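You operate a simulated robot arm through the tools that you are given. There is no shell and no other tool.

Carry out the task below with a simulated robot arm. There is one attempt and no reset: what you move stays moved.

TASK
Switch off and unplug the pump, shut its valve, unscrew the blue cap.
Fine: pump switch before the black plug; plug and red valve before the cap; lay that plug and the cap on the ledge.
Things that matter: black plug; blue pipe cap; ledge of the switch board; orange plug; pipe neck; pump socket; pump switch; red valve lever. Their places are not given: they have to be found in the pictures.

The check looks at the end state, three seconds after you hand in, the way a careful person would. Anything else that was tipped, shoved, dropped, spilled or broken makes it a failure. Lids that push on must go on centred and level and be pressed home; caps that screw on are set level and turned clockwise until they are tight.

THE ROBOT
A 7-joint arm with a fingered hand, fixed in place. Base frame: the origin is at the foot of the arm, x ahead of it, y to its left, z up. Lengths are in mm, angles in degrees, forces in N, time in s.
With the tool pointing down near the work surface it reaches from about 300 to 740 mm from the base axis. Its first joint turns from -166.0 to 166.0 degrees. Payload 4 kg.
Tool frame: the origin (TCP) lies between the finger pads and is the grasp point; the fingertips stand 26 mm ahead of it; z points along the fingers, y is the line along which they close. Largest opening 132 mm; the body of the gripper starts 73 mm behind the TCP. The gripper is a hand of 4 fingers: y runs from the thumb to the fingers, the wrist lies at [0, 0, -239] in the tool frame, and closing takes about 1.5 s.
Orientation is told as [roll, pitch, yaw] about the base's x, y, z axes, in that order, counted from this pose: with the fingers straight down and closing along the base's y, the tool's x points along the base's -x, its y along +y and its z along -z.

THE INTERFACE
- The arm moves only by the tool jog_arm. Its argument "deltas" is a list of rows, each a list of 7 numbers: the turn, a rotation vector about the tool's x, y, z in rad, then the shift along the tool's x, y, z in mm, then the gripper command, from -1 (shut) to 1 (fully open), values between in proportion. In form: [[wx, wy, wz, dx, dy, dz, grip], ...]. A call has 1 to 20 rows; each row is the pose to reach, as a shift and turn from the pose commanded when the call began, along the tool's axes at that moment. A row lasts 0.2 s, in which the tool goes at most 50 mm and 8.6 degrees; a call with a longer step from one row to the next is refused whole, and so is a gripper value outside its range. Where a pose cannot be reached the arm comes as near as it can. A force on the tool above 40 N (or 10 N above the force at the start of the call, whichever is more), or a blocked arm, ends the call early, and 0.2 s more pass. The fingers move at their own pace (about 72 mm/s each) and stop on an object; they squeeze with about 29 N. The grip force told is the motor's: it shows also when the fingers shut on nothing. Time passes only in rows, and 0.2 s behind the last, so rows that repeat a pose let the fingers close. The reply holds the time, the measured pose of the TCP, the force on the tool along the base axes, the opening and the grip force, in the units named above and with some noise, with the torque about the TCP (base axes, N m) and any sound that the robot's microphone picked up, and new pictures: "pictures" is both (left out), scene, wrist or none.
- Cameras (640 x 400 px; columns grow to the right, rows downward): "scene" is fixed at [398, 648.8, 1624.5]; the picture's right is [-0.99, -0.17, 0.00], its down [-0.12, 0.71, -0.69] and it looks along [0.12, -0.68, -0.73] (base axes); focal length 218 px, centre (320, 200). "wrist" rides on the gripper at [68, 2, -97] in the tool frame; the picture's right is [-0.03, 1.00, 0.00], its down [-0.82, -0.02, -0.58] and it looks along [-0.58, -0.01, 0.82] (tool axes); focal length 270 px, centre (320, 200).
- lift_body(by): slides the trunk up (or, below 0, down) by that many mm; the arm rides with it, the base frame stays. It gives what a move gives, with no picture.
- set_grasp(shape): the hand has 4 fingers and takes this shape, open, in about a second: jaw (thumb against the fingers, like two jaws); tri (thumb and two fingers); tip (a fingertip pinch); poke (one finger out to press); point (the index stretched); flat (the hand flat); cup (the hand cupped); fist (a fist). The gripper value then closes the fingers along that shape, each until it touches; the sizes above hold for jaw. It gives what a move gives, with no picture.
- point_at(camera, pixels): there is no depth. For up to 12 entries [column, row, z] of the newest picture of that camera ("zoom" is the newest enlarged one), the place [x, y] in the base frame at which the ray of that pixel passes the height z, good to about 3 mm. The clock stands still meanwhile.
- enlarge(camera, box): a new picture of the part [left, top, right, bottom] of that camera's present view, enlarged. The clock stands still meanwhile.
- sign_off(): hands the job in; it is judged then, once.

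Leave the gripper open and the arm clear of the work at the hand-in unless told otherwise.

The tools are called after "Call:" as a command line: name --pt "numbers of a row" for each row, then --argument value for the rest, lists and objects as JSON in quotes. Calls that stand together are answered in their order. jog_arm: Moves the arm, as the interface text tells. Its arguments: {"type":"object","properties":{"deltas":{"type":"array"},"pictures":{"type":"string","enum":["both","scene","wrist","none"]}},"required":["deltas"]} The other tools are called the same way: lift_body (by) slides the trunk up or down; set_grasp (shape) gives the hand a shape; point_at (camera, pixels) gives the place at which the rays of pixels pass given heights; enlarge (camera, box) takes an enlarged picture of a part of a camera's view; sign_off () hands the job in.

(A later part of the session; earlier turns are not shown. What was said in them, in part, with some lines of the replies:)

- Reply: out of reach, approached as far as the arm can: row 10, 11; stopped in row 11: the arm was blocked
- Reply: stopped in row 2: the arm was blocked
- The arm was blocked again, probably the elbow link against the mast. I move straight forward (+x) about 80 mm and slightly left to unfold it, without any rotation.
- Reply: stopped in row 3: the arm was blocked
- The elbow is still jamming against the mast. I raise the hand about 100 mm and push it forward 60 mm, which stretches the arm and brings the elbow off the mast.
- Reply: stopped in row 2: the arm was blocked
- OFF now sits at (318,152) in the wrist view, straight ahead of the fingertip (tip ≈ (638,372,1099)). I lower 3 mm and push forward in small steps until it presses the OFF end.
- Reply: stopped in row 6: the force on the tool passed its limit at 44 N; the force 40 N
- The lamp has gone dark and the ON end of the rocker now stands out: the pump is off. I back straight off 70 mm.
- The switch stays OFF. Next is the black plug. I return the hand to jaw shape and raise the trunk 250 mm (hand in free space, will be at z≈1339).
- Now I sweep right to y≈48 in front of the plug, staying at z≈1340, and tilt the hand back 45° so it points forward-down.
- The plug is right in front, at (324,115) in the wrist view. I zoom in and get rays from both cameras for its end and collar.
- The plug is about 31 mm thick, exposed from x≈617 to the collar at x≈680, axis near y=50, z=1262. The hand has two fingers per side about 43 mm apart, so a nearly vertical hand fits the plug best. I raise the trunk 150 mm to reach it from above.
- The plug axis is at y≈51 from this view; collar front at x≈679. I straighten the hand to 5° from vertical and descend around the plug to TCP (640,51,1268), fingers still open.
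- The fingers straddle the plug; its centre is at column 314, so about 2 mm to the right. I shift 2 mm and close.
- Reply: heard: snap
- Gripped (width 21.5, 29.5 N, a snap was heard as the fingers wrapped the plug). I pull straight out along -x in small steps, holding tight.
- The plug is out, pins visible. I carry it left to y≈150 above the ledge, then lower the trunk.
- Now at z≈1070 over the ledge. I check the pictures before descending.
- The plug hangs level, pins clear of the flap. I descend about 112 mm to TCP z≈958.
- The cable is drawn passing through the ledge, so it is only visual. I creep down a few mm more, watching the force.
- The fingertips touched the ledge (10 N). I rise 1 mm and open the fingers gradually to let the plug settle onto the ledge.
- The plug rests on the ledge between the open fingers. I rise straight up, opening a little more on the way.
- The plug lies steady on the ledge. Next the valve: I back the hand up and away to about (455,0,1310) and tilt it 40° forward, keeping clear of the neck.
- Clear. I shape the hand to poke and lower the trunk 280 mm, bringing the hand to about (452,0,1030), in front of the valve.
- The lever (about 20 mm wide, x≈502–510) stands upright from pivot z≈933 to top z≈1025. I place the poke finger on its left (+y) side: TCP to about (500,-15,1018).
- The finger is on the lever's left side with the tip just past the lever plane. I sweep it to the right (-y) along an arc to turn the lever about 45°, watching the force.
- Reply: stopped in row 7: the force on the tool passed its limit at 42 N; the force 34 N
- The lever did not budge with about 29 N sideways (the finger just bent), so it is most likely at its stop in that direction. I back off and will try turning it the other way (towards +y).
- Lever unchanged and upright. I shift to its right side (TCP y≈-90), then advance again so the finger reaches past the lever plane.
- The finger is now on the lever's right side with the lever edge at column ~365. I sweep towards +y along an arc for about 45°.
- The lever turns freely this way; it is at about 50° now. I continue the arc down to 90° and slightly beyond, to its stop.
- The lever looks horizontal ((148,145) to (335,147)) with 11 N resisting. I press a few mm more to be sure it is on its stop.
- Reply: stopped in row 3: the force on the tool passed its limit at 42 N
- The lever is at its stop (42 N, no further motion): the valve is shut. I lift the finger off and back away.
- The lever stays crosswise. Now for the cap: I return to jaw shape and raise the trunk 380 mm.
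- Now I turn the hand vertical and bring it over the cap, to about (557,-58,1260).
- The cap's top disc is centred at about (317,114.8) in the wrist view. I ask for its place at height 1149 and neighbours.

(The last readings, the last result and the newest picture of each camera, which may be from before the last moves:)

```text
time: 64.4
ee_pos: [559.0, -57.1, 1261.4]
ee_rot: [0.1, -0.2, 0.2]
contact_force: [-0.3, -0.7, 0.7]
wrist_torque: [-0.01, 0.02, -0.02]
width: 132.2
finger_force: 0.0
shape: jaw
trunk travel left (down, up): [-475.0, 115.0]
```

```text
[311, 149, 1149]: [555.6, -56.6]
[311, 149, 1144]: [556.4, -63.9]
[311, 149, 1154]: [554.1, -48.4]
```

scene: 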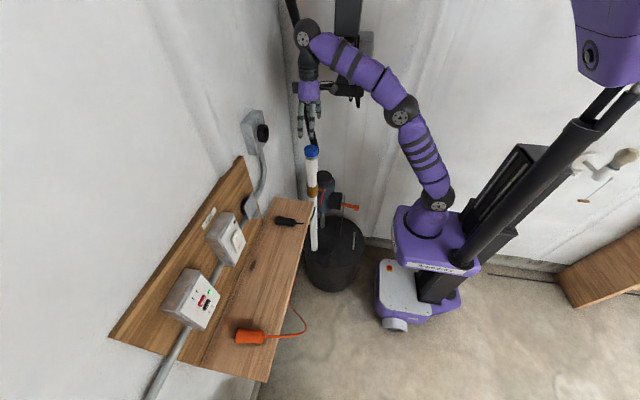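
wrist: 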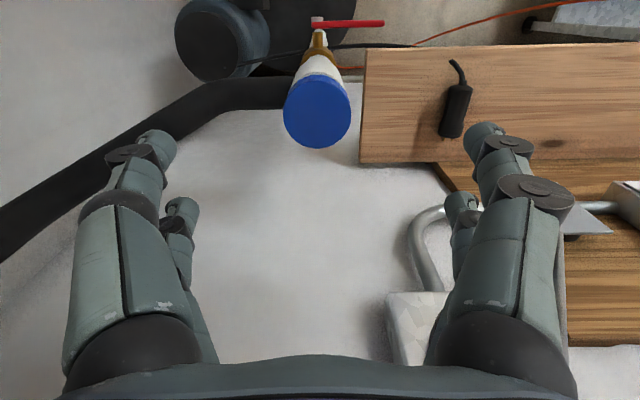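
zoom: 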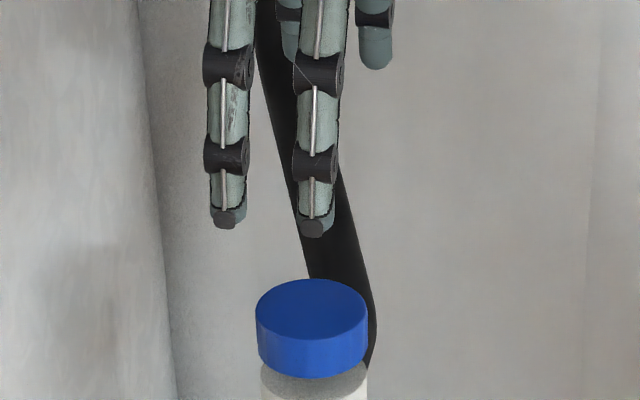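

The cap centre is near (557.5,-59.5), about 53 mm wide, top z≈1148. I centre over it and pre-turn the hand 60° clockwise (seen from above) so there is room to unscrew counter-clockwise.

Call:
jog_arm --pt "0 0 0.131 0.5 -1 0 1" --pt "0 0 0.262 1 -2 0 1" --pt "0 0 0.393 1.5 -2.4 0 1" --pt "0 0 0.524 1.5 -2.4 0 1" --pt "0 0 0.655 1.5 -2.4 0 1" --pt "0 0 0.786 1.5 -2.4 0 1" --pt "0 0 0.917 1.5 -2.4 0 1" --pt "0 0 1.047 1.5 -2.4 0 1" --pt "0 0 1.047 1.5 -2.4 0 1"

```text
time: 66.4
ee_pos: [557.9, -58.2, 1261.2]
ee_rot: [0.1, 0.0, -59.7]
contact_force: [0.4, 0.4, 0.2]
wrist_torque: [0.01, 0.0, -0.02]
width: 132.1
finger_force: 0.0
shape: jaw
trunk travel left (down, up): [-475.0, 115.0]
```

scene: 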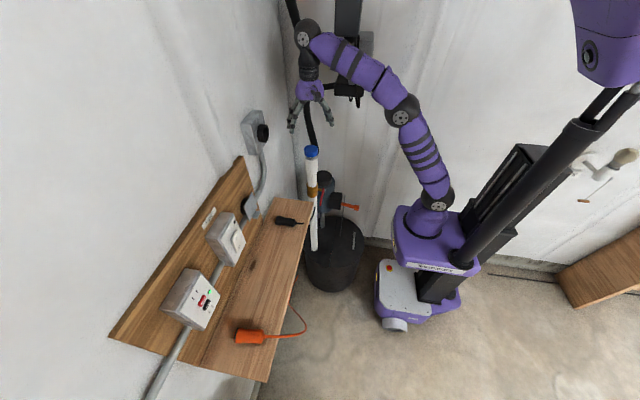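
wrist: 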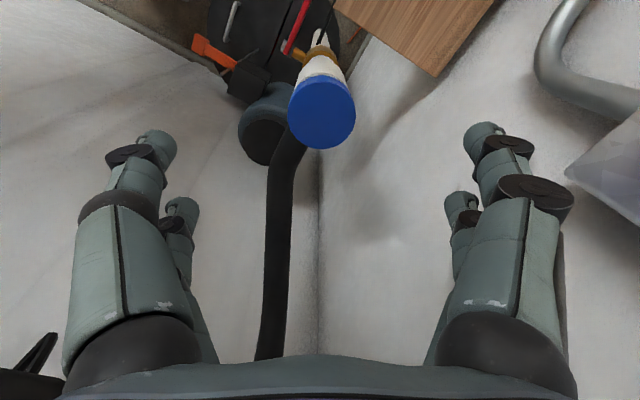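

I check the cap centre again from this orientation.

Call:
enlarge --camera "wrist" --box '[240, 60, 400, 160]'

Call:
point_at --camera "wrist" --pixels '[[321.5, 115, 1148], [288, 112, 1148], [355, 112, 1148]]'

```text
4.00 times, centred on (320, 110) of wrist
```

zoom: 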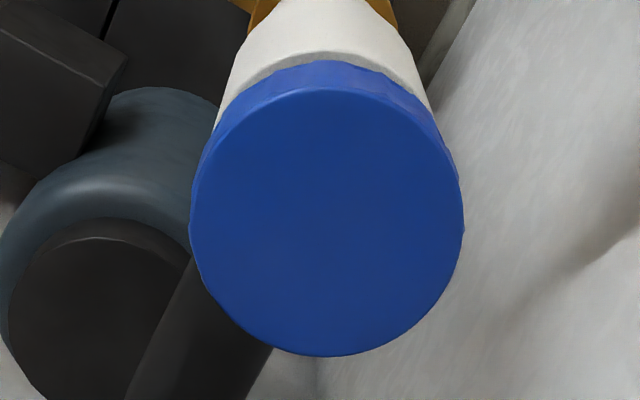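

```text
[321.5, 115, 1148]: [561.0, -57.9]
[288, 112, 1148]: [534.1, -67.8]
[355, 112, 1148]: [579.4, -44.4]
```

Centre agrees within 3 mm. I descend straight down 103 mm to TCP z≈1158, fingertips around the cap, still open.

Call:
jog_arm --pt "0 0 0 0 0 30 1" --pt "0 0 0 0 0 60 1" --pt "0 0 0 0 0 85 1" --pt "0 0 0 0 0 100 1" --pt "0 0 0 0 0 103 1"

Call:
enlarge --camera "scene" --box '[272, 120, 352, 170]'

```text
time: 67.6
ee_pos: [556.9, -57.9, 1156.7]
ee_rot: [0.2, -0.1, -59.6]
contact_force: [0.4, 1.2, 0.8]
wrist_torque: [-0.01, 0.03, -0.02]
width: 132.0
finger_force: 0.0
shape: jaw
trunk travel left (down, up): [-475.0, 115.0]
```

scene: 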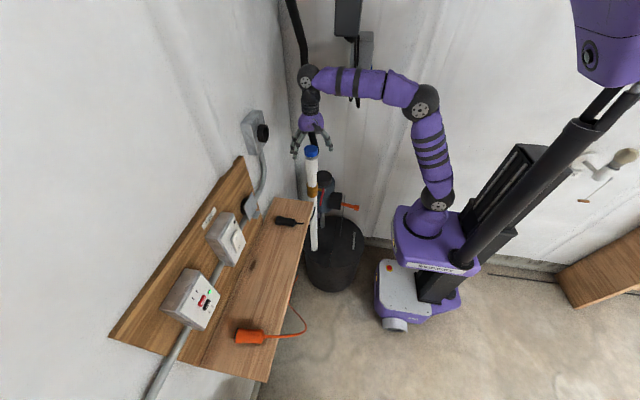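
wrist: 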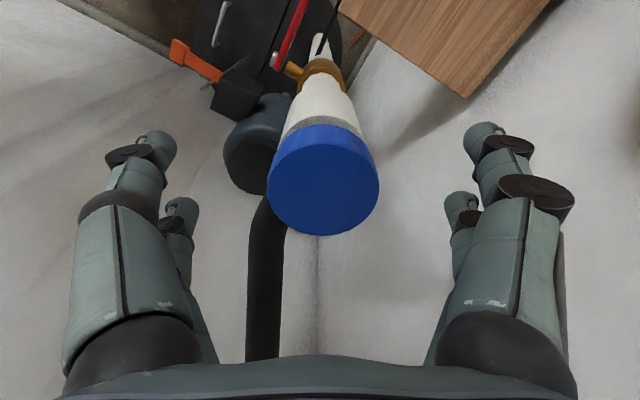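

```text
8.00 times, centred on (312, 145) of scene
```

zoom: 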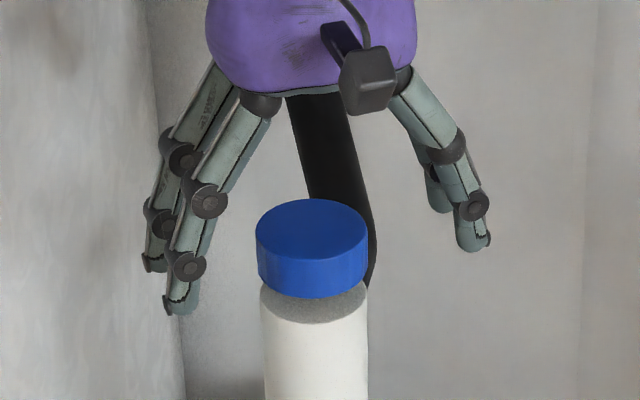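

The cap disc is at (324,188), ~2 mm towards the tool's +y. I shift 2 mm and close the fingers on the cap.

Call:
jog_arm --pt "0 0 0 0 2 0 1" --pt "0 0 0 0 2 0 -1" --pt "0 0 0 0 2 0 -1" --pt "0 0 0 0 2 0 -1" --pt "0 0 0 0 2 0 -1" --pt "0 0 0 0 2 0 -1" --pt "0 0 0 0 2 0 -1" --pt "0 0 0 0 2 0 -1"

Call:
enlarge --camera "scene" --box '[272, 120, 352, 170]'

```text
time: 69.4
ee_pos: [558.9, -56.8, 1157.1]
ee_rot: [0.1, 0.0, -59.6]
contact_force: [0.0, 7.2, -6.3]
wrist_torque: [0.25, -0.21, -0.03]
width: 27.8
finger_force: 28.9
shape: jaw
trunk travel left (down, up): [-475.0, 115.0]
```

scene: 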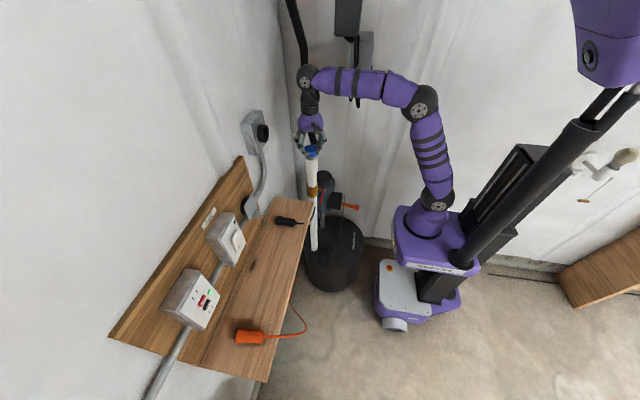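
wrist: 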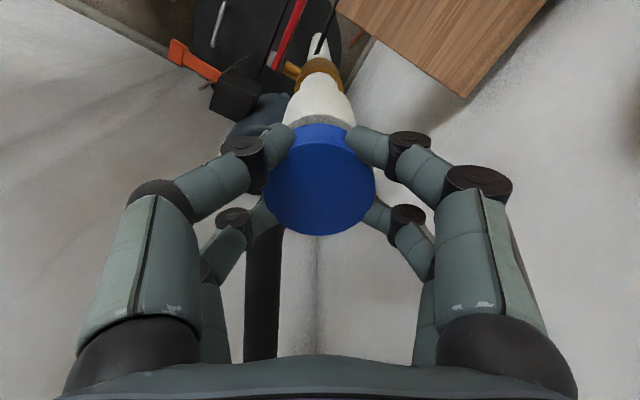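

```text
8.00 times, centred on (312, 145) of scene
```

zoom: 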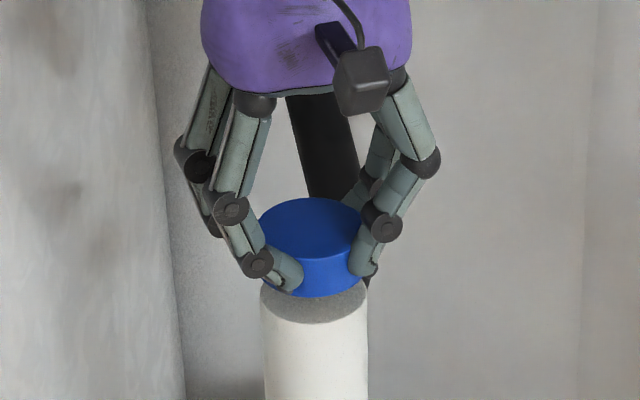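

The four fingertips grip the cap's rim, clear of the grey neck. I turn it counter-clockwise (seen from above) by about 48° first and read the forces.

Call:
jog_arm --pt "0 0 -0.1 0 0 0 -1" --pt "0 0 -0.22 0 0 0 -1" --pt "0 0 -0.35 0 0 0 -1" --pt "0 0 -0.48 0 0 0 -1" --pt "0 0 -0.61 0 0 0 -1" --pt "0 0 -0.74 0 0 0 -1" --pt "0 0 -0.84 0 0 0 -1"

Call:
enlarge --camera "scene" --box '[272, 120, 352, 170]'

```text
time: 71.0
ee_pos: [556.3, -58.3, 1157.4]
ee_rot: [0.0, 0.0, -11.3]
contact_force: [-19.5, 3.7, -11.1]
wrist_torque: [0.38, 0.38, -0.06]
width: 28.0
finger_force: 29.0
shape: jaw
trunk travel left (down, up): [-475.0, 115.0]
```

scene: 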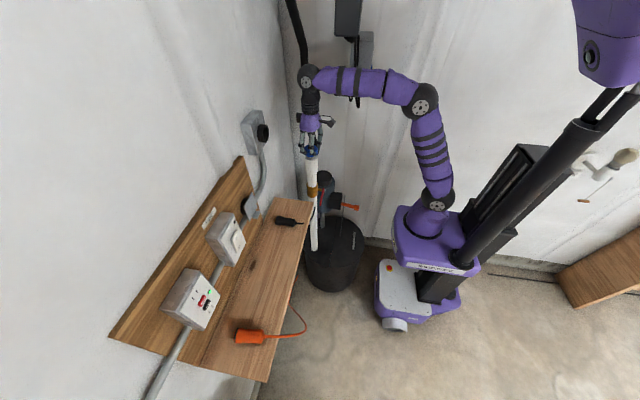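
wrist: 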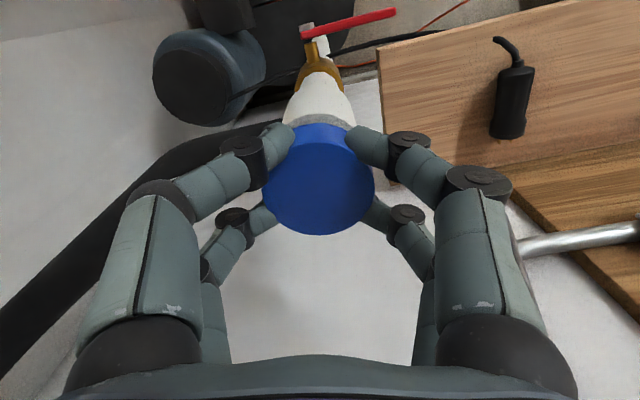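

```text
8.00 times, centred on (312, 145) of scene
```

zoom: 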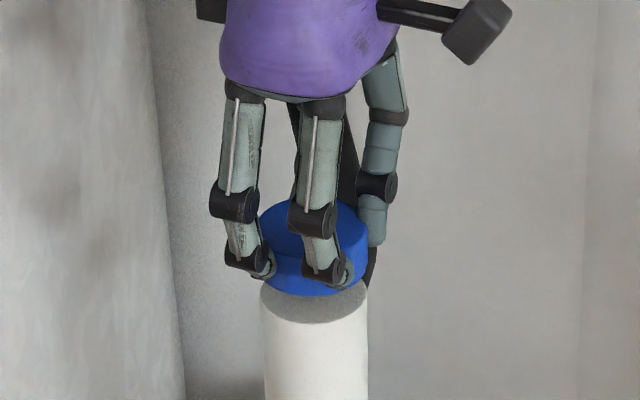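

Turned 48° with the grip steady; torque about z is small. There is a 20 N sideways force, so I ease the TCP ~2 mm towards -x while turning on another 70°.

Call:
jog_arm --pt "0 0 0 2 0 0 -1" --pt "0 0 -0.13 2 0 0 -1" --pt "0 0 -0.26 2 0 0 -1" --pt "0 0 -0.39 2 0 0 -1" --pt "0 0 -0.52 2 0 0 -1" --pt "0 0 -0.65 2 0 0 -1" --pt "0 0 -0.78 2 0 0 -1" --pt "0 0 -0.91 2 0 0 -1" --pt "0 0 -1.04 2 0 0 -1" --pt "0 0 -1.17 2 0 0 -1"

Call:
enlarge --camera "scene" --box '[272, 120, 352, 170]'

```text
time: 73.2
ee_pos: [556.8, -62.7, 1158.8]
ee_rot: [-0.2, -0.1, 55.6]
contact_force: [-4.3, -19.5, -2.2]
wrist_torque: [-0.22, 0.42, -0.09]
width: 27.6
finger_force: 28.8
shape: jaw
trunk travel left (down, up): [-475.0, 115.0]
```

scene: 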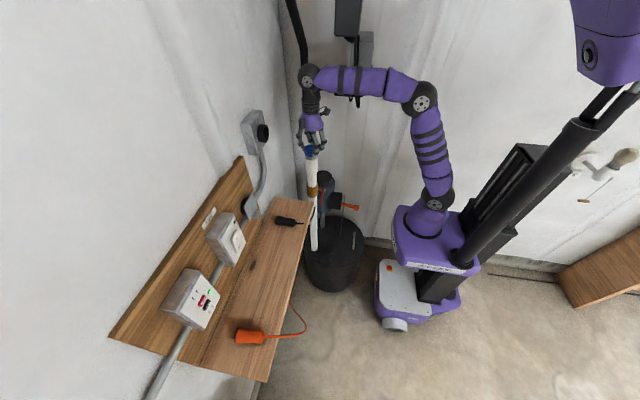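
wrist: 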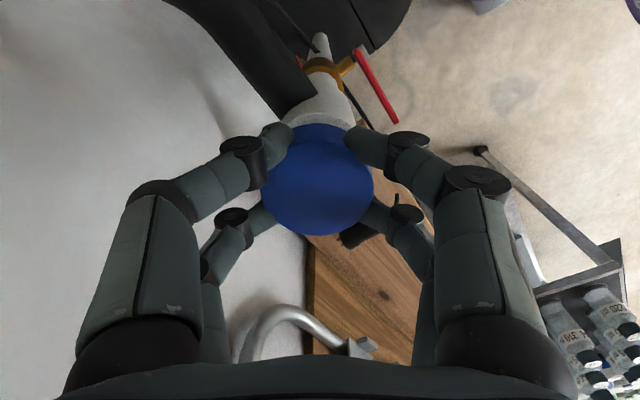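

```text
8.00 times, centred on (312, 145) of scene
```

zoom: 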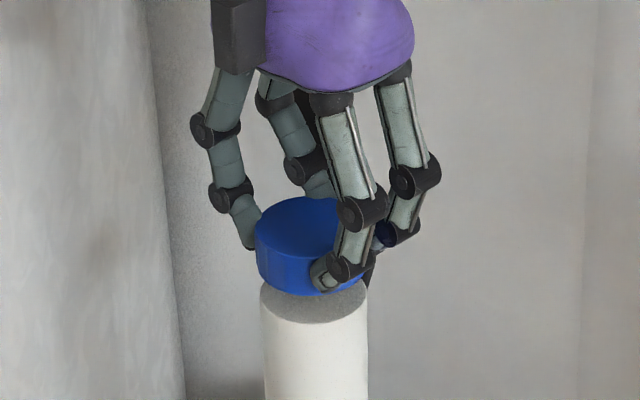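

The cap is turning and rising slightly (TCP z went up ~1.7 mm over 115°). From the readings the cap axis is at about (559.7,-60.4), so I follow it while turning another 45° in this grip.

Call:
jog_arm --pt "0 0 0 3 -2 -1 -1" --pt "0 0 -0.13 5.2 -4 -1.2 -1" --pt "0 0 -0.26 5.2 -4.5 -1.4 -1" --pt "0 0 -0.39 5.1 -5 -1.6 -1" --pt "0 0 -0.52 5.1 -5.5 -1.8 -1" --pt "0 0 -0.65 5 -5.9 -2 -1" --pt "0 0 -0.78 5 -6.3 -2.2 -1" --pictures "none"

Call:
enlarge --camera "scene" --box '[272, 120, 352, 170]'

```text
time: 74.8
ee_pos: [560.0, -64.0, 1160.3]
ee_rot: [0.0, -0.1, 100.4]
contact_force: [-4.3, 8.2, -13.2]
wrist_torque: [0.25, 0.31, 0.05]
width: 27.2
finger_force: 28.3
shape: jaw
trunk travel left (down, up): [-475.0, 115.0]
```

```text
8.00 times, centred on (312, 145) of scene
```

zoom: 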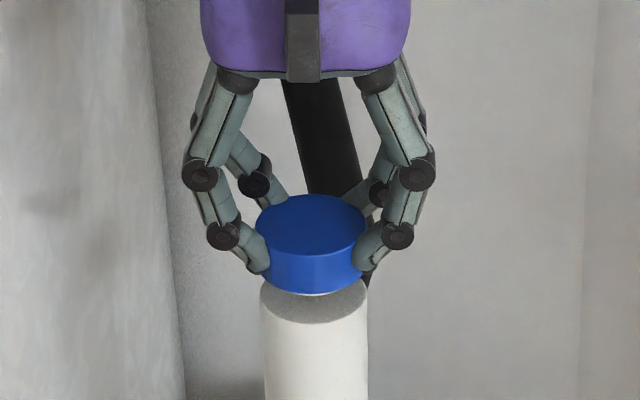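

The cap top is visibly ~3 mm higher. I keep turning another 45° in the same grip.

Call:
jog_arm --pt "0 0 -0.13 -0.1 -0.5 0.5 -1" --pt "0 0 -0.26 -0.3 -0.9 0.4 -1" --pt "0 0 -0.39 -0.4 -1.4 0.2 -1" --pt "0 0 -0.52 -0.5 -1.8 0 -1" --pt "0 0 -0.65 -0.7 -2.2 0 -1" --pt "0 0 -0.78 -0.8 -2.7 0 -1" --pictures "none"

Call:
enlarge --camera "scene" --box '[272, 120, 352, 170]'

```text
time: 75.1
ee_pos: [558.3, -63.8, 1161.1]
ee_rot: [-0.3, 1.4, 103.0]
contact_force: [8.1, -2.9, -18.5]
wrist_torque: [0.16, 0.0, -0.04]
width: 24.8
finger_force: 29.4
shape: jaw
trunk travel left (down, up): [-475.0, 115.0]
stopped in row 1: the force on the tool passed its limit at 56 N (the readings are from after the stop); the commanded pose is now the measured one
```

```text
8.00 times, centred on (312, 145) of scene
```

zoom: 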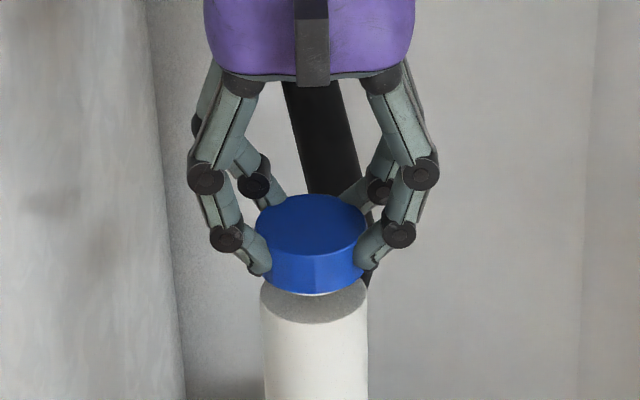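

The force spiked (56 N) as the wrist neared its limit at about 103°. I release the cap here, centre over its axis, and wind back.

Call:
jog_arm --pt "0 0 0 0 0 0 0" --pt "0 0 0 0 0 0 0.6" --pt "0 0 0 0 0 0 0.8" --pt "0 0 0 0 0 0 0.8" --pt "0 0 0 -1.5 -1 0.5 0.8" --pt "0 0 0.1 -3 -2.1 1 0.8" --pt "0 0 0.23 -3 -2.1 1 0.8" --pt "0 0 0.37 -3 -2.1 1 0.8" --pt "0 0 0.51 -3 -2.1 1 0.8" --pt "0 0 0.65 -3 -2.1 1 0.8" --pt "0 0 0.79 -3 -2.1 1 0.8" --pt "0 0 0.93 -3 -2.1 1 0.8" --pt "0 0 1.07 -3 -2.1 1 0.8" --pt "0 0 1.21 -3 -2.1 1 0.8" --pt "0 0 1.35 -3 -2.1 1 0.8" --pt "0 0 1.49 -3 -2.1 1 0.8" --pt "0 0 1.63 -3 -2.1 1 0.8"

Call:
enlarge --camera "scene" --box '[272, 120, 352, 170]'

```text
time: 78.7
ee_pos: [561.3, -64.9, 1159.6]
ee_rot: [-0.9, -0.2, 9.4]
contact_force: [-0.6, 1.0, -0.4]
wrist_torque: [-0.01, 0.0, -0.06]
width: 118.4
finger_force: 0.0
shape: jaw
trunk travel left (down, up): [-475.0, 115.0]
```

scene: 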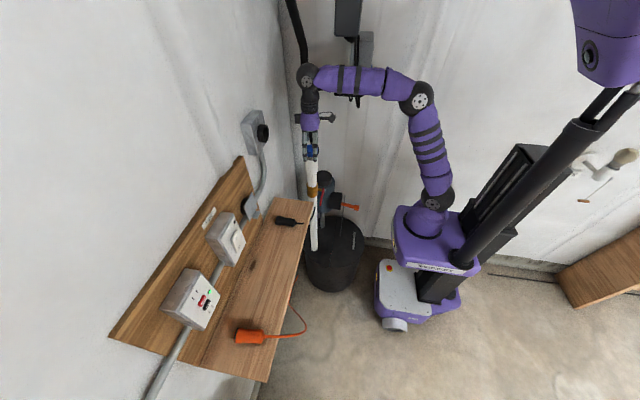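
wrist: 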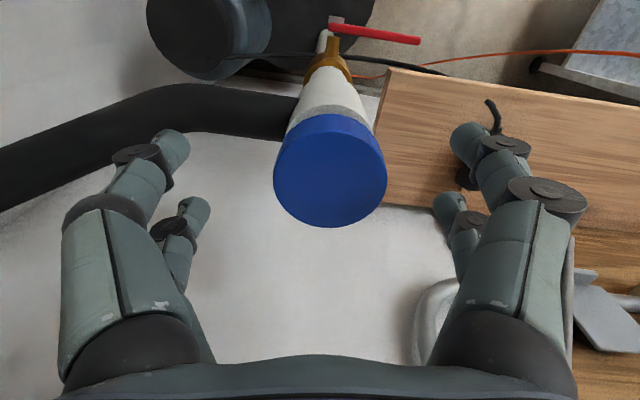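

```text
8.00 times, centred on (312, 145) of scene
```

zoom: 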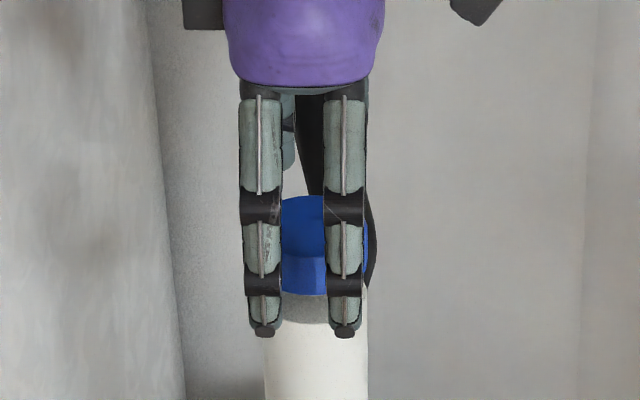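

The cap was released cleanly. I measure the cap centre again from this view (disc around (330,181)).

Call:
enlarge --camera "wrist" --box '[250, 130, 410, 230]'

Call:
point_at --camera "wrist" --pixels '[[330, 181, 1151], [273.5, 177, 1151], [387, 177, 1151], [331, 228, 1151], [330, 137, 1151]]'

```text
4.00 times, centred on (330, 180) of wrist
```

zoom: 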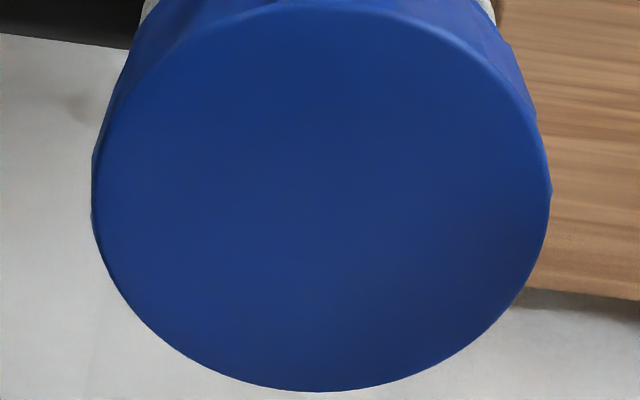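

```text
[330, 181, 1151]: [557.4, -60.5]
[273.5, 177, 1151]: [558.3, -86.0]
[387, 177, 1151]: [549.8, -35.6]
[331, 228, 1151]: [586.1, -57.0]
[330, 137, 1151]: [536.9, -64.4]
```

Cap centre ≈ (559,-60.5). I first fix the small tilt and centre, then wind back clockwise to about -90°.

Call:
jog_arm --pt "-0.015 -0.002 0 1.5 4.7 0 0.8" --pt "-0.015 -0.002 0 1.5 4.7 0 0.8" --pictures "none"

Call:
jog_arm --pt "0 0 0.14 0 0 0 0.8" --pt "0 0 0.28 0 0 0 0.8" --pt "0 0 0.42 0 0 0 0.8" --pt "0 0 0.56 0 0 0 0.8" --pt "0 0 0.7 0 0 0 0.8" --pt "0 0 0.84 0 0 0 0.8" --pt "0 0 0.98 0 0 0 0.8" --pt "0 0 1.12 0 0 0 0.8" --pt "0 0 1.26 0 0 0 0.8" --pt "0 0 1.4 0 0 0 0.8" --pt "0 0 1.54 0 0 0 0.8" --pt "0 0 1.7 0 0 0 0.8" --pt "0 0 1.7 0 0 0 0.8"

```text
time: 79.3
ee_pos: [558.7, -61.0, 1160.0]
ee_rot: [-0.1, -0.4, 9.5]
contact_force: [0.4, 0.1, 0.1]
wrist_torque: [0.0, 0.0, -0.02]
width: 118.7
finger_force: 0.0
shape: jaw
trunk travel left (down, up): [-475.0, 115.0]
```

```text
refused: row 12 steps farther than a row can; nothing moved
```

The last step was too large; I send it again with even steps.

Call:
jog_arm --pt "0 0 0.14 0 0 0 0.8" --pt "0 0 0.28 0 0 0 0.8" --pt "0 0 0.42 0 0 0 0.8" --pt "0 0 0.56 0 0 0 0.8" --pt "0 0 0.7 0 0 0 0.8" --pt "0 0 0.84 0 0 0 0.8" --pt "0 0 0.98 0 0 0 0.8" --pt "0 0 1.12 0 0 0 0.8" --pt "0 0 1.26 0 0 0 0.8" --pt "0 0 1.4 0 0 0 0.8" --pt "0 0 1.54 0 0 0 0.8" --pt "0 0 1.68 0 0 0 0.8" --pt "0 0 1.7 0 0 0 0.8"

```text
time: 82.1
ee_pos: [559.8, -60.6, 1159.4]
ee_rot: [0.4, -0.1, -88.1]
contact_force: [0.8, -0.4, 1.0]
wrist_torque: [0.0, -0.01, -0.05]
width: 118.6
finger_force: 0.0
shape: jaw
trunk travel left (down, up): [-475.0, 115.0]
```

scene: 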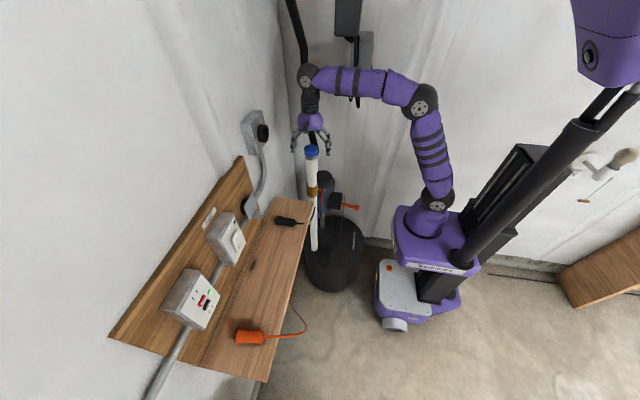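
wrist: 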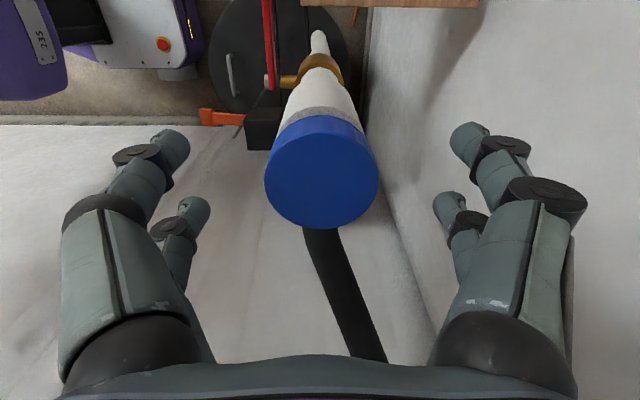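

Centred well (disc at (321,183)). I close on the cap again and turn it counter-clockwise ~75°, rising gently with it.

Call:
jog_arm --pt "0 0 0 0 0 0 -1" --pt "0 0 0 0 0 0 -1" --pt "0 0 0 0 0 0 -1" --pt "0 0 0 0 0 0 -1" --pt "0 0 0 0 0 0 -1" --pt "0 0 0 0 0 0 -1" --pt "0 0 -0.13 0 0 -0.1 -1" --pt "0 0 -0.26 0 0 -0.2 -1" --pt "0 0 -0.39 0 0 -0.3 -1" --pt "0 0 -0.52 0 0 -0.4 -1" --pt "0 0 -0.65 0 0 -0.5 -1" --pt "0 0 -0.78 0 0 -0.6 -1" --pt "0 0 -0.91 0 0 -0.7 -1" --pt "0 0 -1.04 0 0 -0.8 -1" --pt "0 0 -1.17 0 0 -0.9 -1" --pt "0 0 -1.3 0 0 -1 -1" --pictures "none"

Call:
enlarge --camera "scene" --box '[272, 120, 352, 170]'

```text
time: 85.5
ee_pos: [559.7, -60.8, 1159.9]
ee_rot: [0.0, -0.3, -13.3]
contact_force: [0.2, -6.3, -9.0]
wrist_torque: [-0.01, -0.03, -0.01]
width: 30.6
finger_force: 29.5
shape: jaw
trunk travel left (down, up): [-475.0, 115.0]
```

```text
8.00 times, centred on (312, 145) of scene
```

zoom: 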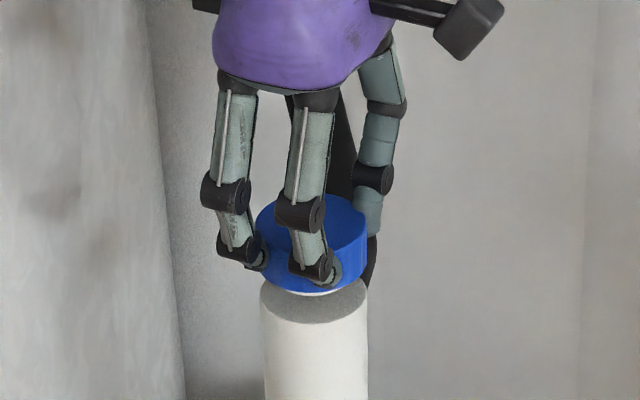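

Lateral forces are small now. I continue the turn to about +92°.

Call:
jog_arm --pt "0 0 -0.13 0 0 -0.1 -1" --pt "0 0 -0.26 0 0 -0.2 -1" --pt "0 0 -0.39 0 0 -0.3 -1" --pt "0 0 -0.52 0 0 -0.4 -1" --pt "0 0 -0.65 0 0 -0.5 -1" --pt "0 0 -0.78 0 0 -0.6 -1" --pt "0 0 -0.91 0 0 -0.7 -1" --pt "0 0 -1.04 0 0 -0.8 -1" --pt "0 0 -1.17 0 0 -0.9 -1" --pt "0 0 -1.3 0 0 -1 -1" --pt "0 0 -1.43 0 0 -1.1 -1" --pt "0 0 -1.56 0 0 -1.2 -1" --pt "0 0 -1.69 0 0 -1.3 -1" --pt "0 0 -1.82 0 0 -1.4 -1" --pictures "none"

Call:
enlarge --camera "scene" --box '[272, 120, 352, 170]'

```text
time: 88.5
ee_pos: [559.5, -60.4, 1161.5]
ee_rot: [-0.4, 0.3, 91.0]
contact_force: [0.7, 0.8, -0.7]
wrist_torque: [-0.05, 0.01, -0.04]
width: 30.1
finger_force: 29.0
shape: jaw
trunk travel left (down, up): [-475.0, 115.0]
```

```text
8.00 times, centred on (312, 145) of scene
```

zoom: 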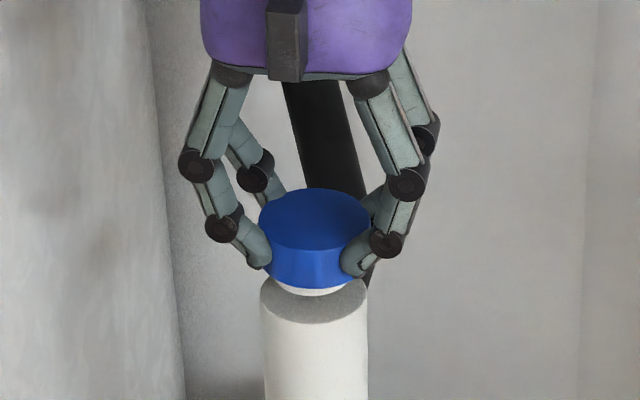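

Forces dropped to nearly zero and white thread shows under the cap: it may be free. I lift gently 6 mm and read the force.

Call:
jog_arm --pt "0 0 0 0 0 -1.5 -1" --pt "0 0 0 0 0 -3 -1" --pt "0 0 0 0 0 -4.5 -1" --pt "0 0 0 0 0 -6 -1" --pictures "none"

Call:
enlarge --camera "scene" --box '[272, 120, 352, 170]'

```text
time: 89.5
ee_pos: [557.4, -60.2, 1166.8]
ee_rot: [-0.4, 0.1, 90.9]
contact_force: [0.4, -0.1, -0.3]
wrist_torque: [-0.03, -0.01, -0.01]
width: 30.2
finger_force: 28.5
shape: jaw
trunk travel left (down, up): [-475.0, 115.0]
```

```text
8.00 times, centred on (312, 145) of scene
```

zoom: 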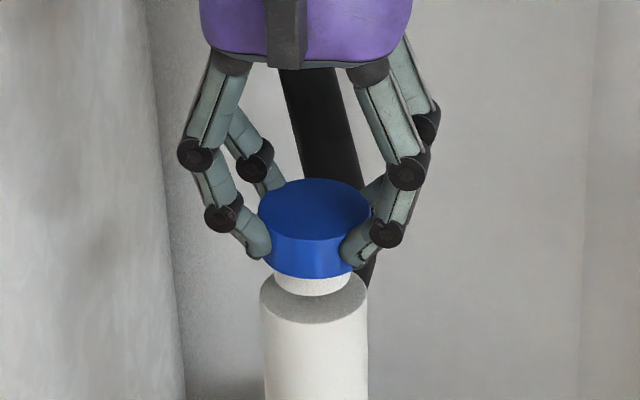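

The cap came off the thread with no resistance. I lift it 36 mm higher.

Call:
jog_arm --pt "0 0 0 0 0 -9 -1" --pt "0 0 0 0 0 -18 -1" --pt "0 0 0 0 0 -27 -1" --pt "0 0 0 0 0 -36 -1"

Call:
enlarge --camera "scene" --box '[272, 115, 352, 165]'

```text
time: 90.5
ee_pos: [559.9, -60.1, 1204.7]
ee_rot: [-0.4, 0.1, 90.9]
contact_force: [0.1, 0.1, 0.5]
wrist_torque: [0.0, 0.02, 0.01]
width: 30.5
finger_force: 29.4
shape: jaw
trunk travel left (down, up): [-475.0, 115.0]
```

scene: 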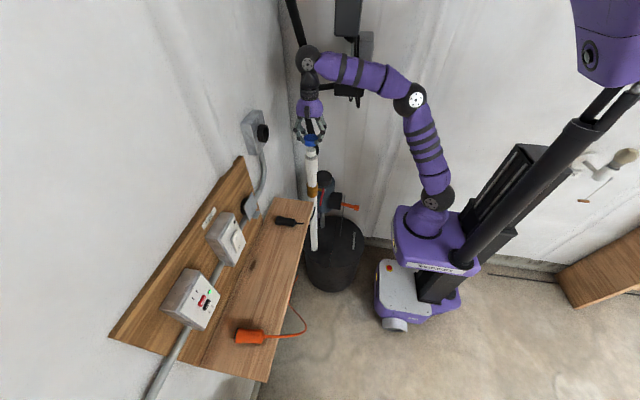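
wrist: 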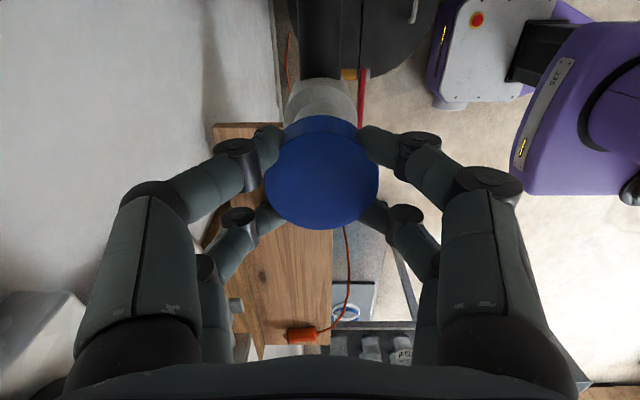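

```text
8.00 times, centred on (312, 140) of scene
```

zoom: 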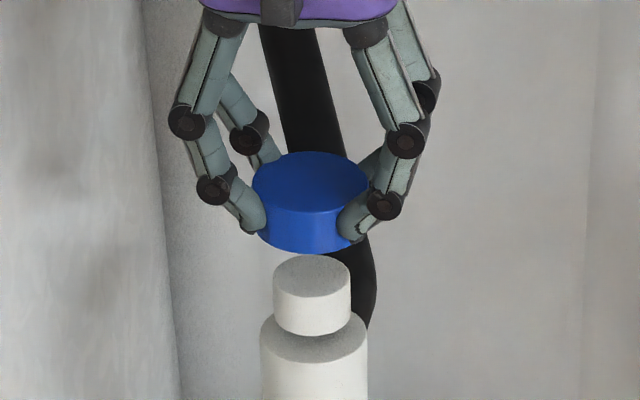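

The cap is securely held. I carry it left (to y≈150) while turning the hand back to its straight orientation.

Call:
jog_arm --pt "0 0 0.122 -16 0 0 -1" --pt "0 0 0.244 -32 0 0 -1" --pt "0 0 0.366 -48 -1 0 -1" --pt "0 0 0.488 -65 -1 0 -1" --pt "0 0 0.61 -81 -1 0 -1" --pt "0 0 0.732 -97 -1 0 -1" --pt "0 0 0.854 -113 -2 0 -1" --pt "0 0 0.976 -129 -2 2 -1" --pt "0 0 1.098 -145 -2 4 -1" --pt "0 0 1.22 -161 -3 6 -1" --pt "0 0 1.342 -178 -3 8 -1" --pt "0 0 1.464 -194 -3 9 -1" --pt "0 0 1.587 -210 -3 10 -1" --pt "0 0 1.587 -210 -3 10 -1"

```text
time: 93.5
ee_pos: [558.3, 151.3, 1194.8]
ee_rot: [-0.1, -0.5, -0.2]
contact_force: [-1.3, -0.2, -0.2]
wrist_torque: [0.01, 0.02, 0.02]
width: 30.3
finger_force: 28.8
shape: jaw
trunk travel left (down, up): [-475.0, 115.0]
```

scene: 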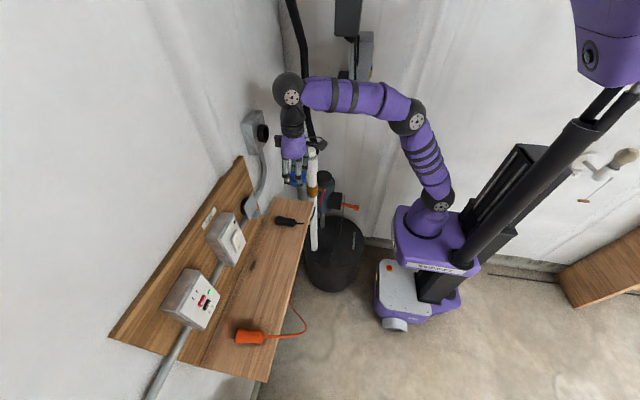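
wrist: 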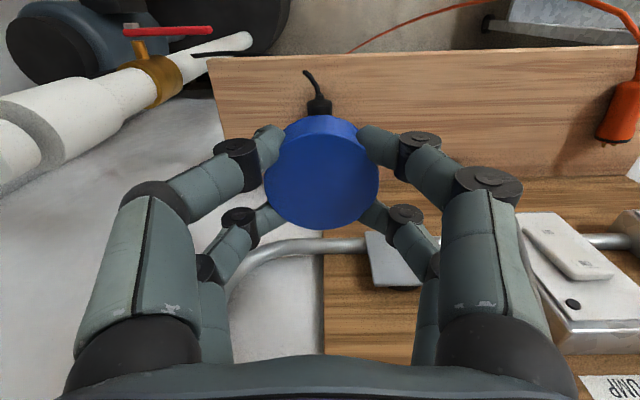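

I move on to above the free part of the ledge, to about (600,280,1050).

Call:
jog_arm --pt "0 0 0 -6 18 20 -1" --pt "0 0 0 -12 37 41 -1" --pt "0 0 0 -18 55 62 -1" --pt "0 0 0 -24 74 83 -1" --pt "0 0 0 -30 92 104 -1" --pt "0 0 0 -36 110 124 -1" --pt "0 0 0 -42 129 145 -1" --pt "0 0 0 -42 129 145 -1"

Call:
enlarge --camera "scene" --box '[200, 170, 328, 250]'

```text
time: 95.3
ee_pos: [601.5, 278.2, 1048.1]
ee_rot: [0.0, -0.4, -0.1]
contact_force: [-0.4, 0.9, -0.1]
wrist_torque: [0.04, 0.03, 0.0]
width: 30.4
finger_force: 29.0
shape: jaw
trunk travel left (down, up): [-475.0, 115.0]
```

scene: 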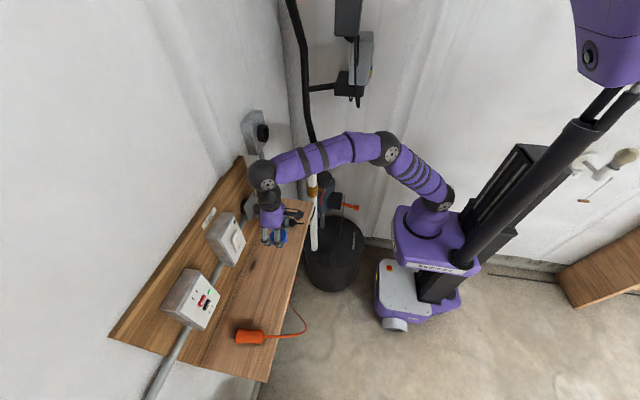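
wrist: 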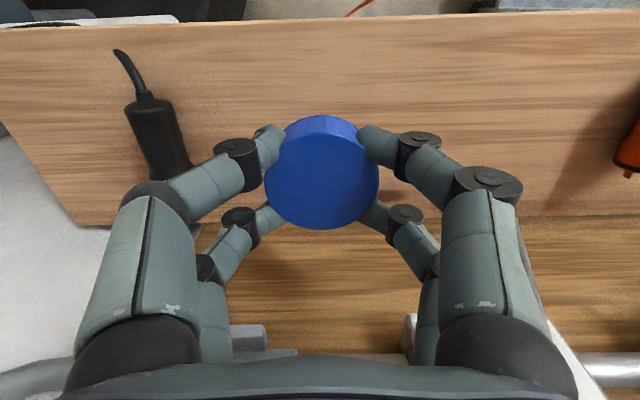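

```text
5.00 times, centred on (264, 210) of scene
```

zoom: 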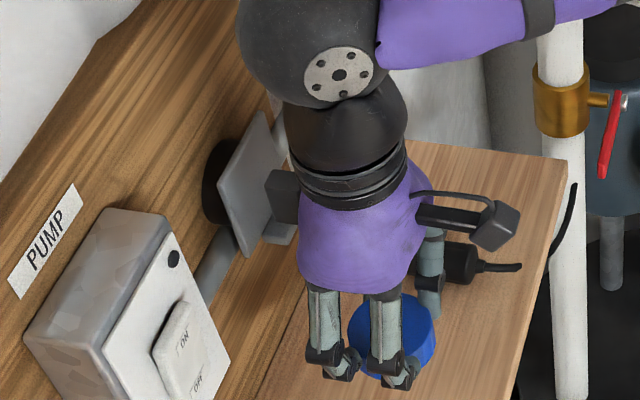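

The dark box behind the palm is at x≈655 while the flap's nearest part is at x≈690, so there is room. I descend to TCP z≈957.

Call:
jog_arm --pt "0 0 0 4 0 22 -1" --pt "0 0 0 6 0 45 -1" --pt "0 0 0 6 0 68 -1" --pt "0 0 0 6 0 86 -1" --pt "0 0 0 6 0 91 -1" --pt "0 0 0 6 0 91 -1"

Call:
enlarge --camera "scene" --box '[216, 200, 312, 260]'

```text
time: 96.7
ee_pos: [598.0, 277.3, 957.9]
ee_rot: [-0.1, -0.4, -0.2]
contact_force: [-0.1, -0.1, -0.1]
wrist_torque: [0.02, 0.0, 0.0]
width: 30.1
finger_force: 28.2
shape: jaw
trunk travel left (down, up): [-475.0, 115.0]
```

scene: 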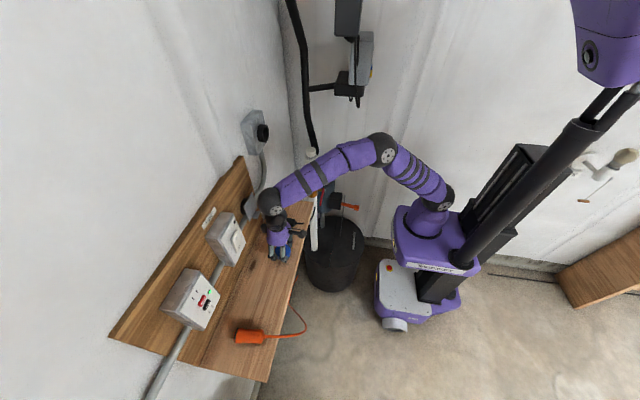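
wrist: 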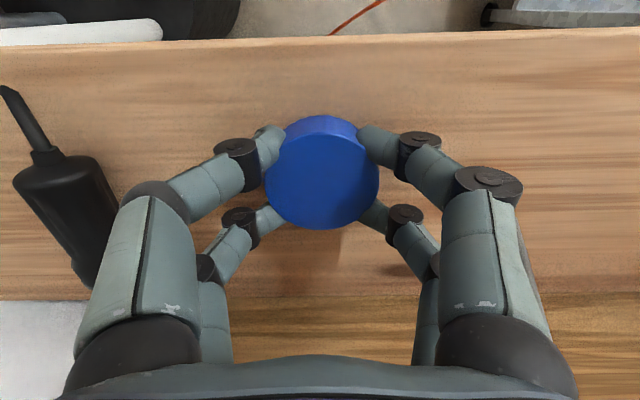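

```text
6.67 times, centred on (264, 230) of scene
```

zoom: 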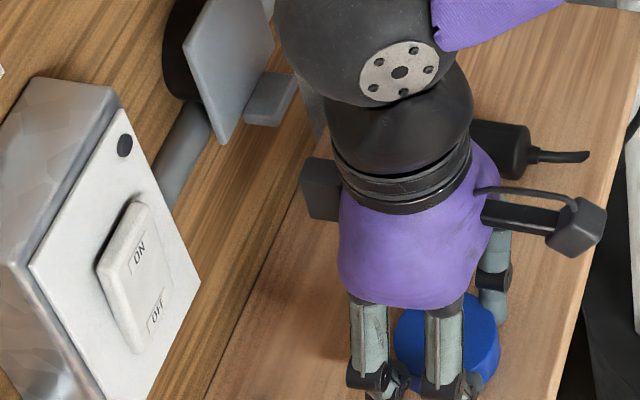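

I creep down until the cap or fingertips touch the ledge.

Call:
jog_arm --pt "0 0 0 0 0 2 -1" --pt "0 0 0 0 0 4 -1" --pictures "none"

Call:
jog_arm --pt "0 0 0 0 0 1.5 -1" --pt "0 0 0 0 0 3 -1" --pictures "none"

```text
time: 97.3
ee_pos: [597.0, 278.9, 954.3]
ee_rot: [-0.1, -0.4, -0.1]
contact_force: [1.0, 0.6, 1.4]
wrist_torque: [0.05, 0.0, 0.02]
width: 30.0
finger_force: 28.9
shape: jaw
trunk travel left (down, up): [-475.0, 115.0]
```

```text
time: 97.9
ee_pos: [595.9, 278.7, 952.7]
ee_rot: [0.0, -0.6, -0.1]
contact_force: [2.7, -0.2, 14.5]
wrist_torque: [0.28, 0.03, -0.06]
width: 30.3
finger_force: 29.7
shape: jaw
trunk travel left (down, up): [-475.0, 115.0]
```

Contact (14.5 N). I ease up 1.5 mm and open the fingers gradually.

Call:
jog_arm --pt "0 0 0 0 0 -1.5 -1" --pt "0 0 0 0 0 -1.5 -0.55" --pt "0 0 0 0 0 -1.5 -0.5" --pt "0 0 0 0 0 -1.5 -0.4" --pt "0 0 0 0 0 -1.5 -0.3" --pt "0 0 0 0 0 -1.5 -0.2" --pt "0 0 0 0 0 -1.5 0" --pt "0 0 0 0 0 -1.5 0.2" --pt "0 0 0 0 0 -1.5 0.4" --pt "0 0 0 0 0 -1.5 0.4"

Call:
enlarge --camera "scene" --box '[232, 215, 328, 275]'

```text
time: 100.1
ee_pos: [596.6, 278.8, 952.8]
ee_rot: [-0.1, -0.4, -0.1]
contact_force: [-0.3, 0.0, 0.5]
wrist_torque: [0.03, 0.01, 0.0]
width: 92.1
finger_force: 0.1
shape: jaw
trunk travel left (down, up): [-475.0, 115.0]
```

scene: 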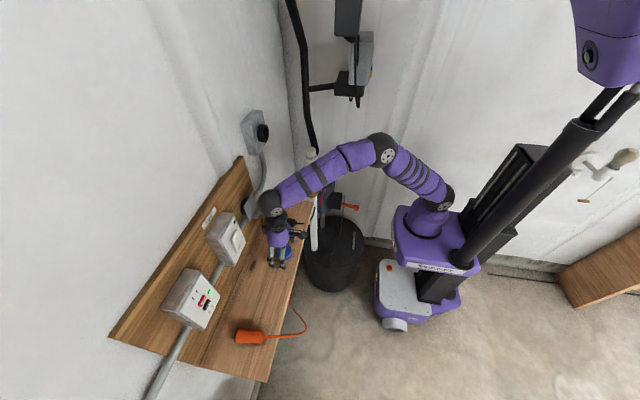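
wrist: 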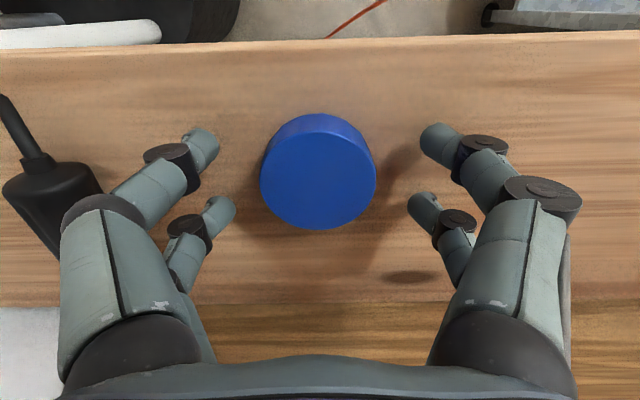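

```text
6.67 times, centred on (280, 245) of scene
```

zoom: 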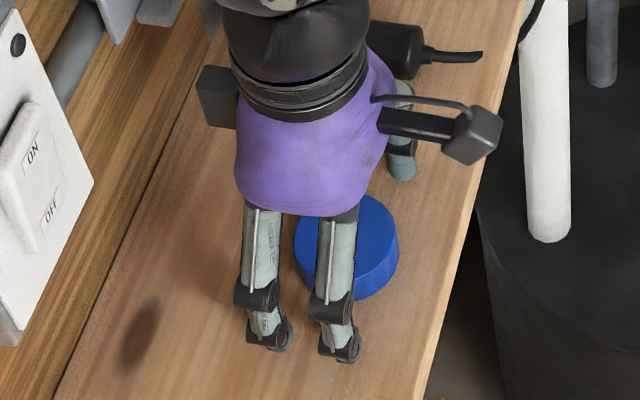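

The cap lies flat on the ledge between the open fingers. I rise straight up.

Call:
jog_arm --pt "0 0 0 0 0 -8 0.4" --pt "0 0 0 0 0 -22 0.4" --pt "0 0 0 0 0 -50 0.4" --pt "0 0 0 3 0 -85 0.4" --pt "0 0 0 6 0 -125 0.4"

Call:
jog_arm --pt "0 0 0 18 -22 -27 0.6" --pt "0 0 0 36 -44 -55 0.8" --pt "0 0 0 54 -66 -82 1" --pt "0 0 0 72 -88 -110 1" --pt "0 0 0 90 -110 -137 1" --pt "0 0 0 108 -132 -165 1" --pt "0 0 0 126 -154 -192 1" --pt "0 0 0 145 -175 -220 1" --pt "0 0 0 145 -175 -220 1"

Call:
enlarge --camera "scene" --box '[220, 190, 348, 270]'

Call:
enlarge --camera "scene" --box '[230, 90, 358, 170]'

```text
time: 101.3
ee_pos: [589.0, 280.0, 1077.3]
ee_rot: [-0.2, -0.4, -0.1]
contact_force: [-0.1, -0.7, 0.0]
wrist_torque: [0.0, 0.01, -0.04]
width: 92.2
finger_force: 0.2
shape: jaw
trunk travel left (down, up): [-475.0, 115.0]
```

scene: 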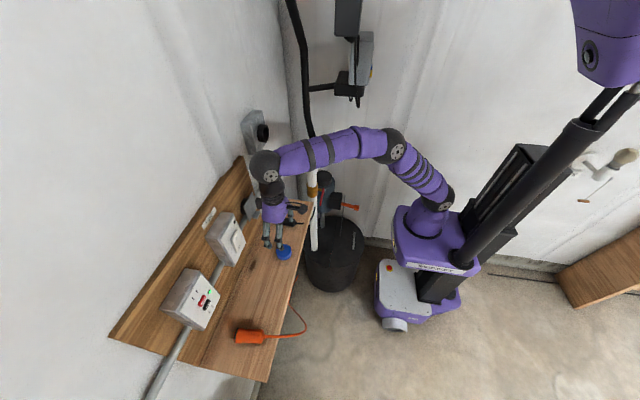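
wrist: 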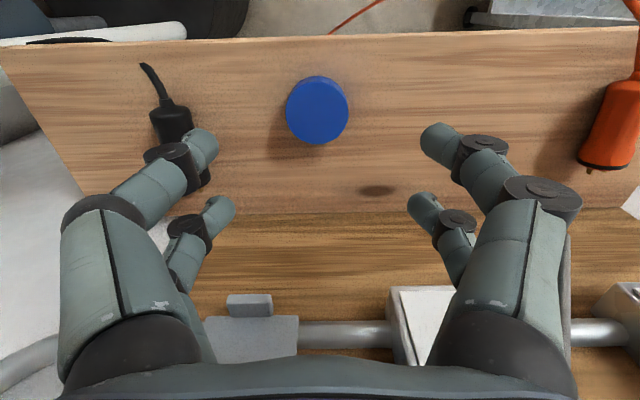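

```text
time: 103.3
ee_pos: [442.4, 105.4, 1296.2]
ee_rot: [-0.1, -0.3, 0.0]
contact_force: [0.1, 0.6, 0.0]
wrist_torque: [-0.03, 0.0, 0.03]
width: 131.8
finger_force: 0.0
shape: jaw
trunk travel left (down, up): [-475.0, 115.0]
```

scene: 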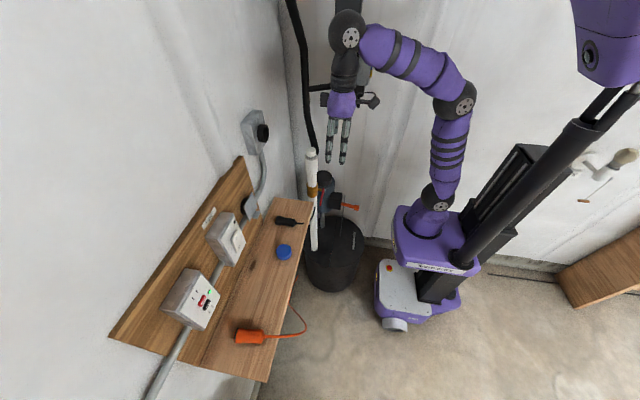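
wrist: 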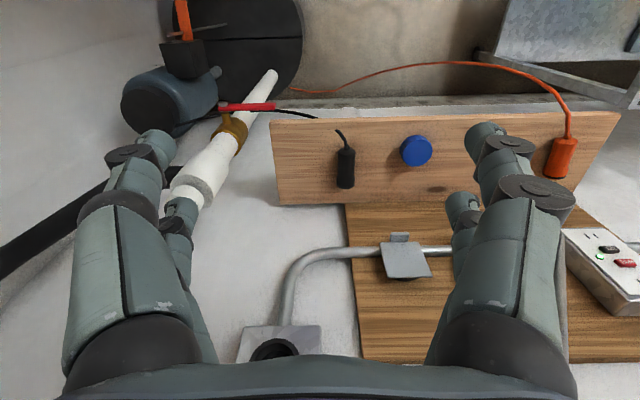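

```text
5.00 times, centred on (284, 230) of scene
```

zoom: 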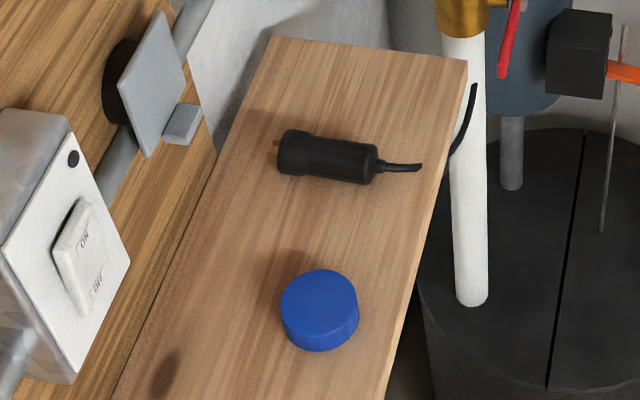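

```text
5.00 times, centred on (294, 130) of scene
```

zoom: 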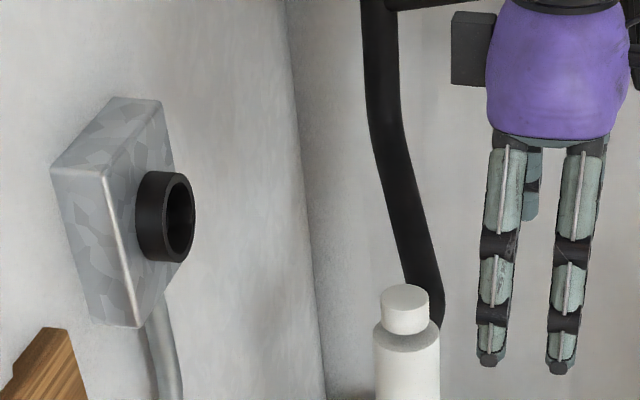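

Everything is in its end state: switch lamp dark with OFF pressed in, black plug and blue cap lying on the ledge, lever crosswise, neck bare, orange plug untouched. The hand is open and clear, so I hand in.

Call:
sign_off

```text
The job is handed in.
```

The job is handed in, with every step done in the order you set. I don't have the check's result yet.

- **Pump switch:** it's OFF. I pressed the OFF end, the lamp went dark, and the rocker stayed over.
- **Black plug:** it's out of the pump socket and lying on the ledge. I heard a snap as the fingers closed on it, and it then pulled out without resistance.
- **Red valve:** it's shut. I first pushed the lever the wrong way, to the right as the robot faces it. It didn't move at about 29 N, and the finger bent instead. It then turned freely the other way, down to its stop crosswise to the pipe.
- **Blue cap:** it's unscrewed and lying flat on the ledge, so the pipe neck is bare. It took two grips and about one full turn. At the end of the first grip the force peaked at 56 N, and I saw no damage.

In the last pictures the orange plug was where it started and nothing else looked moved. The arm is clear of the work with the gripper open.
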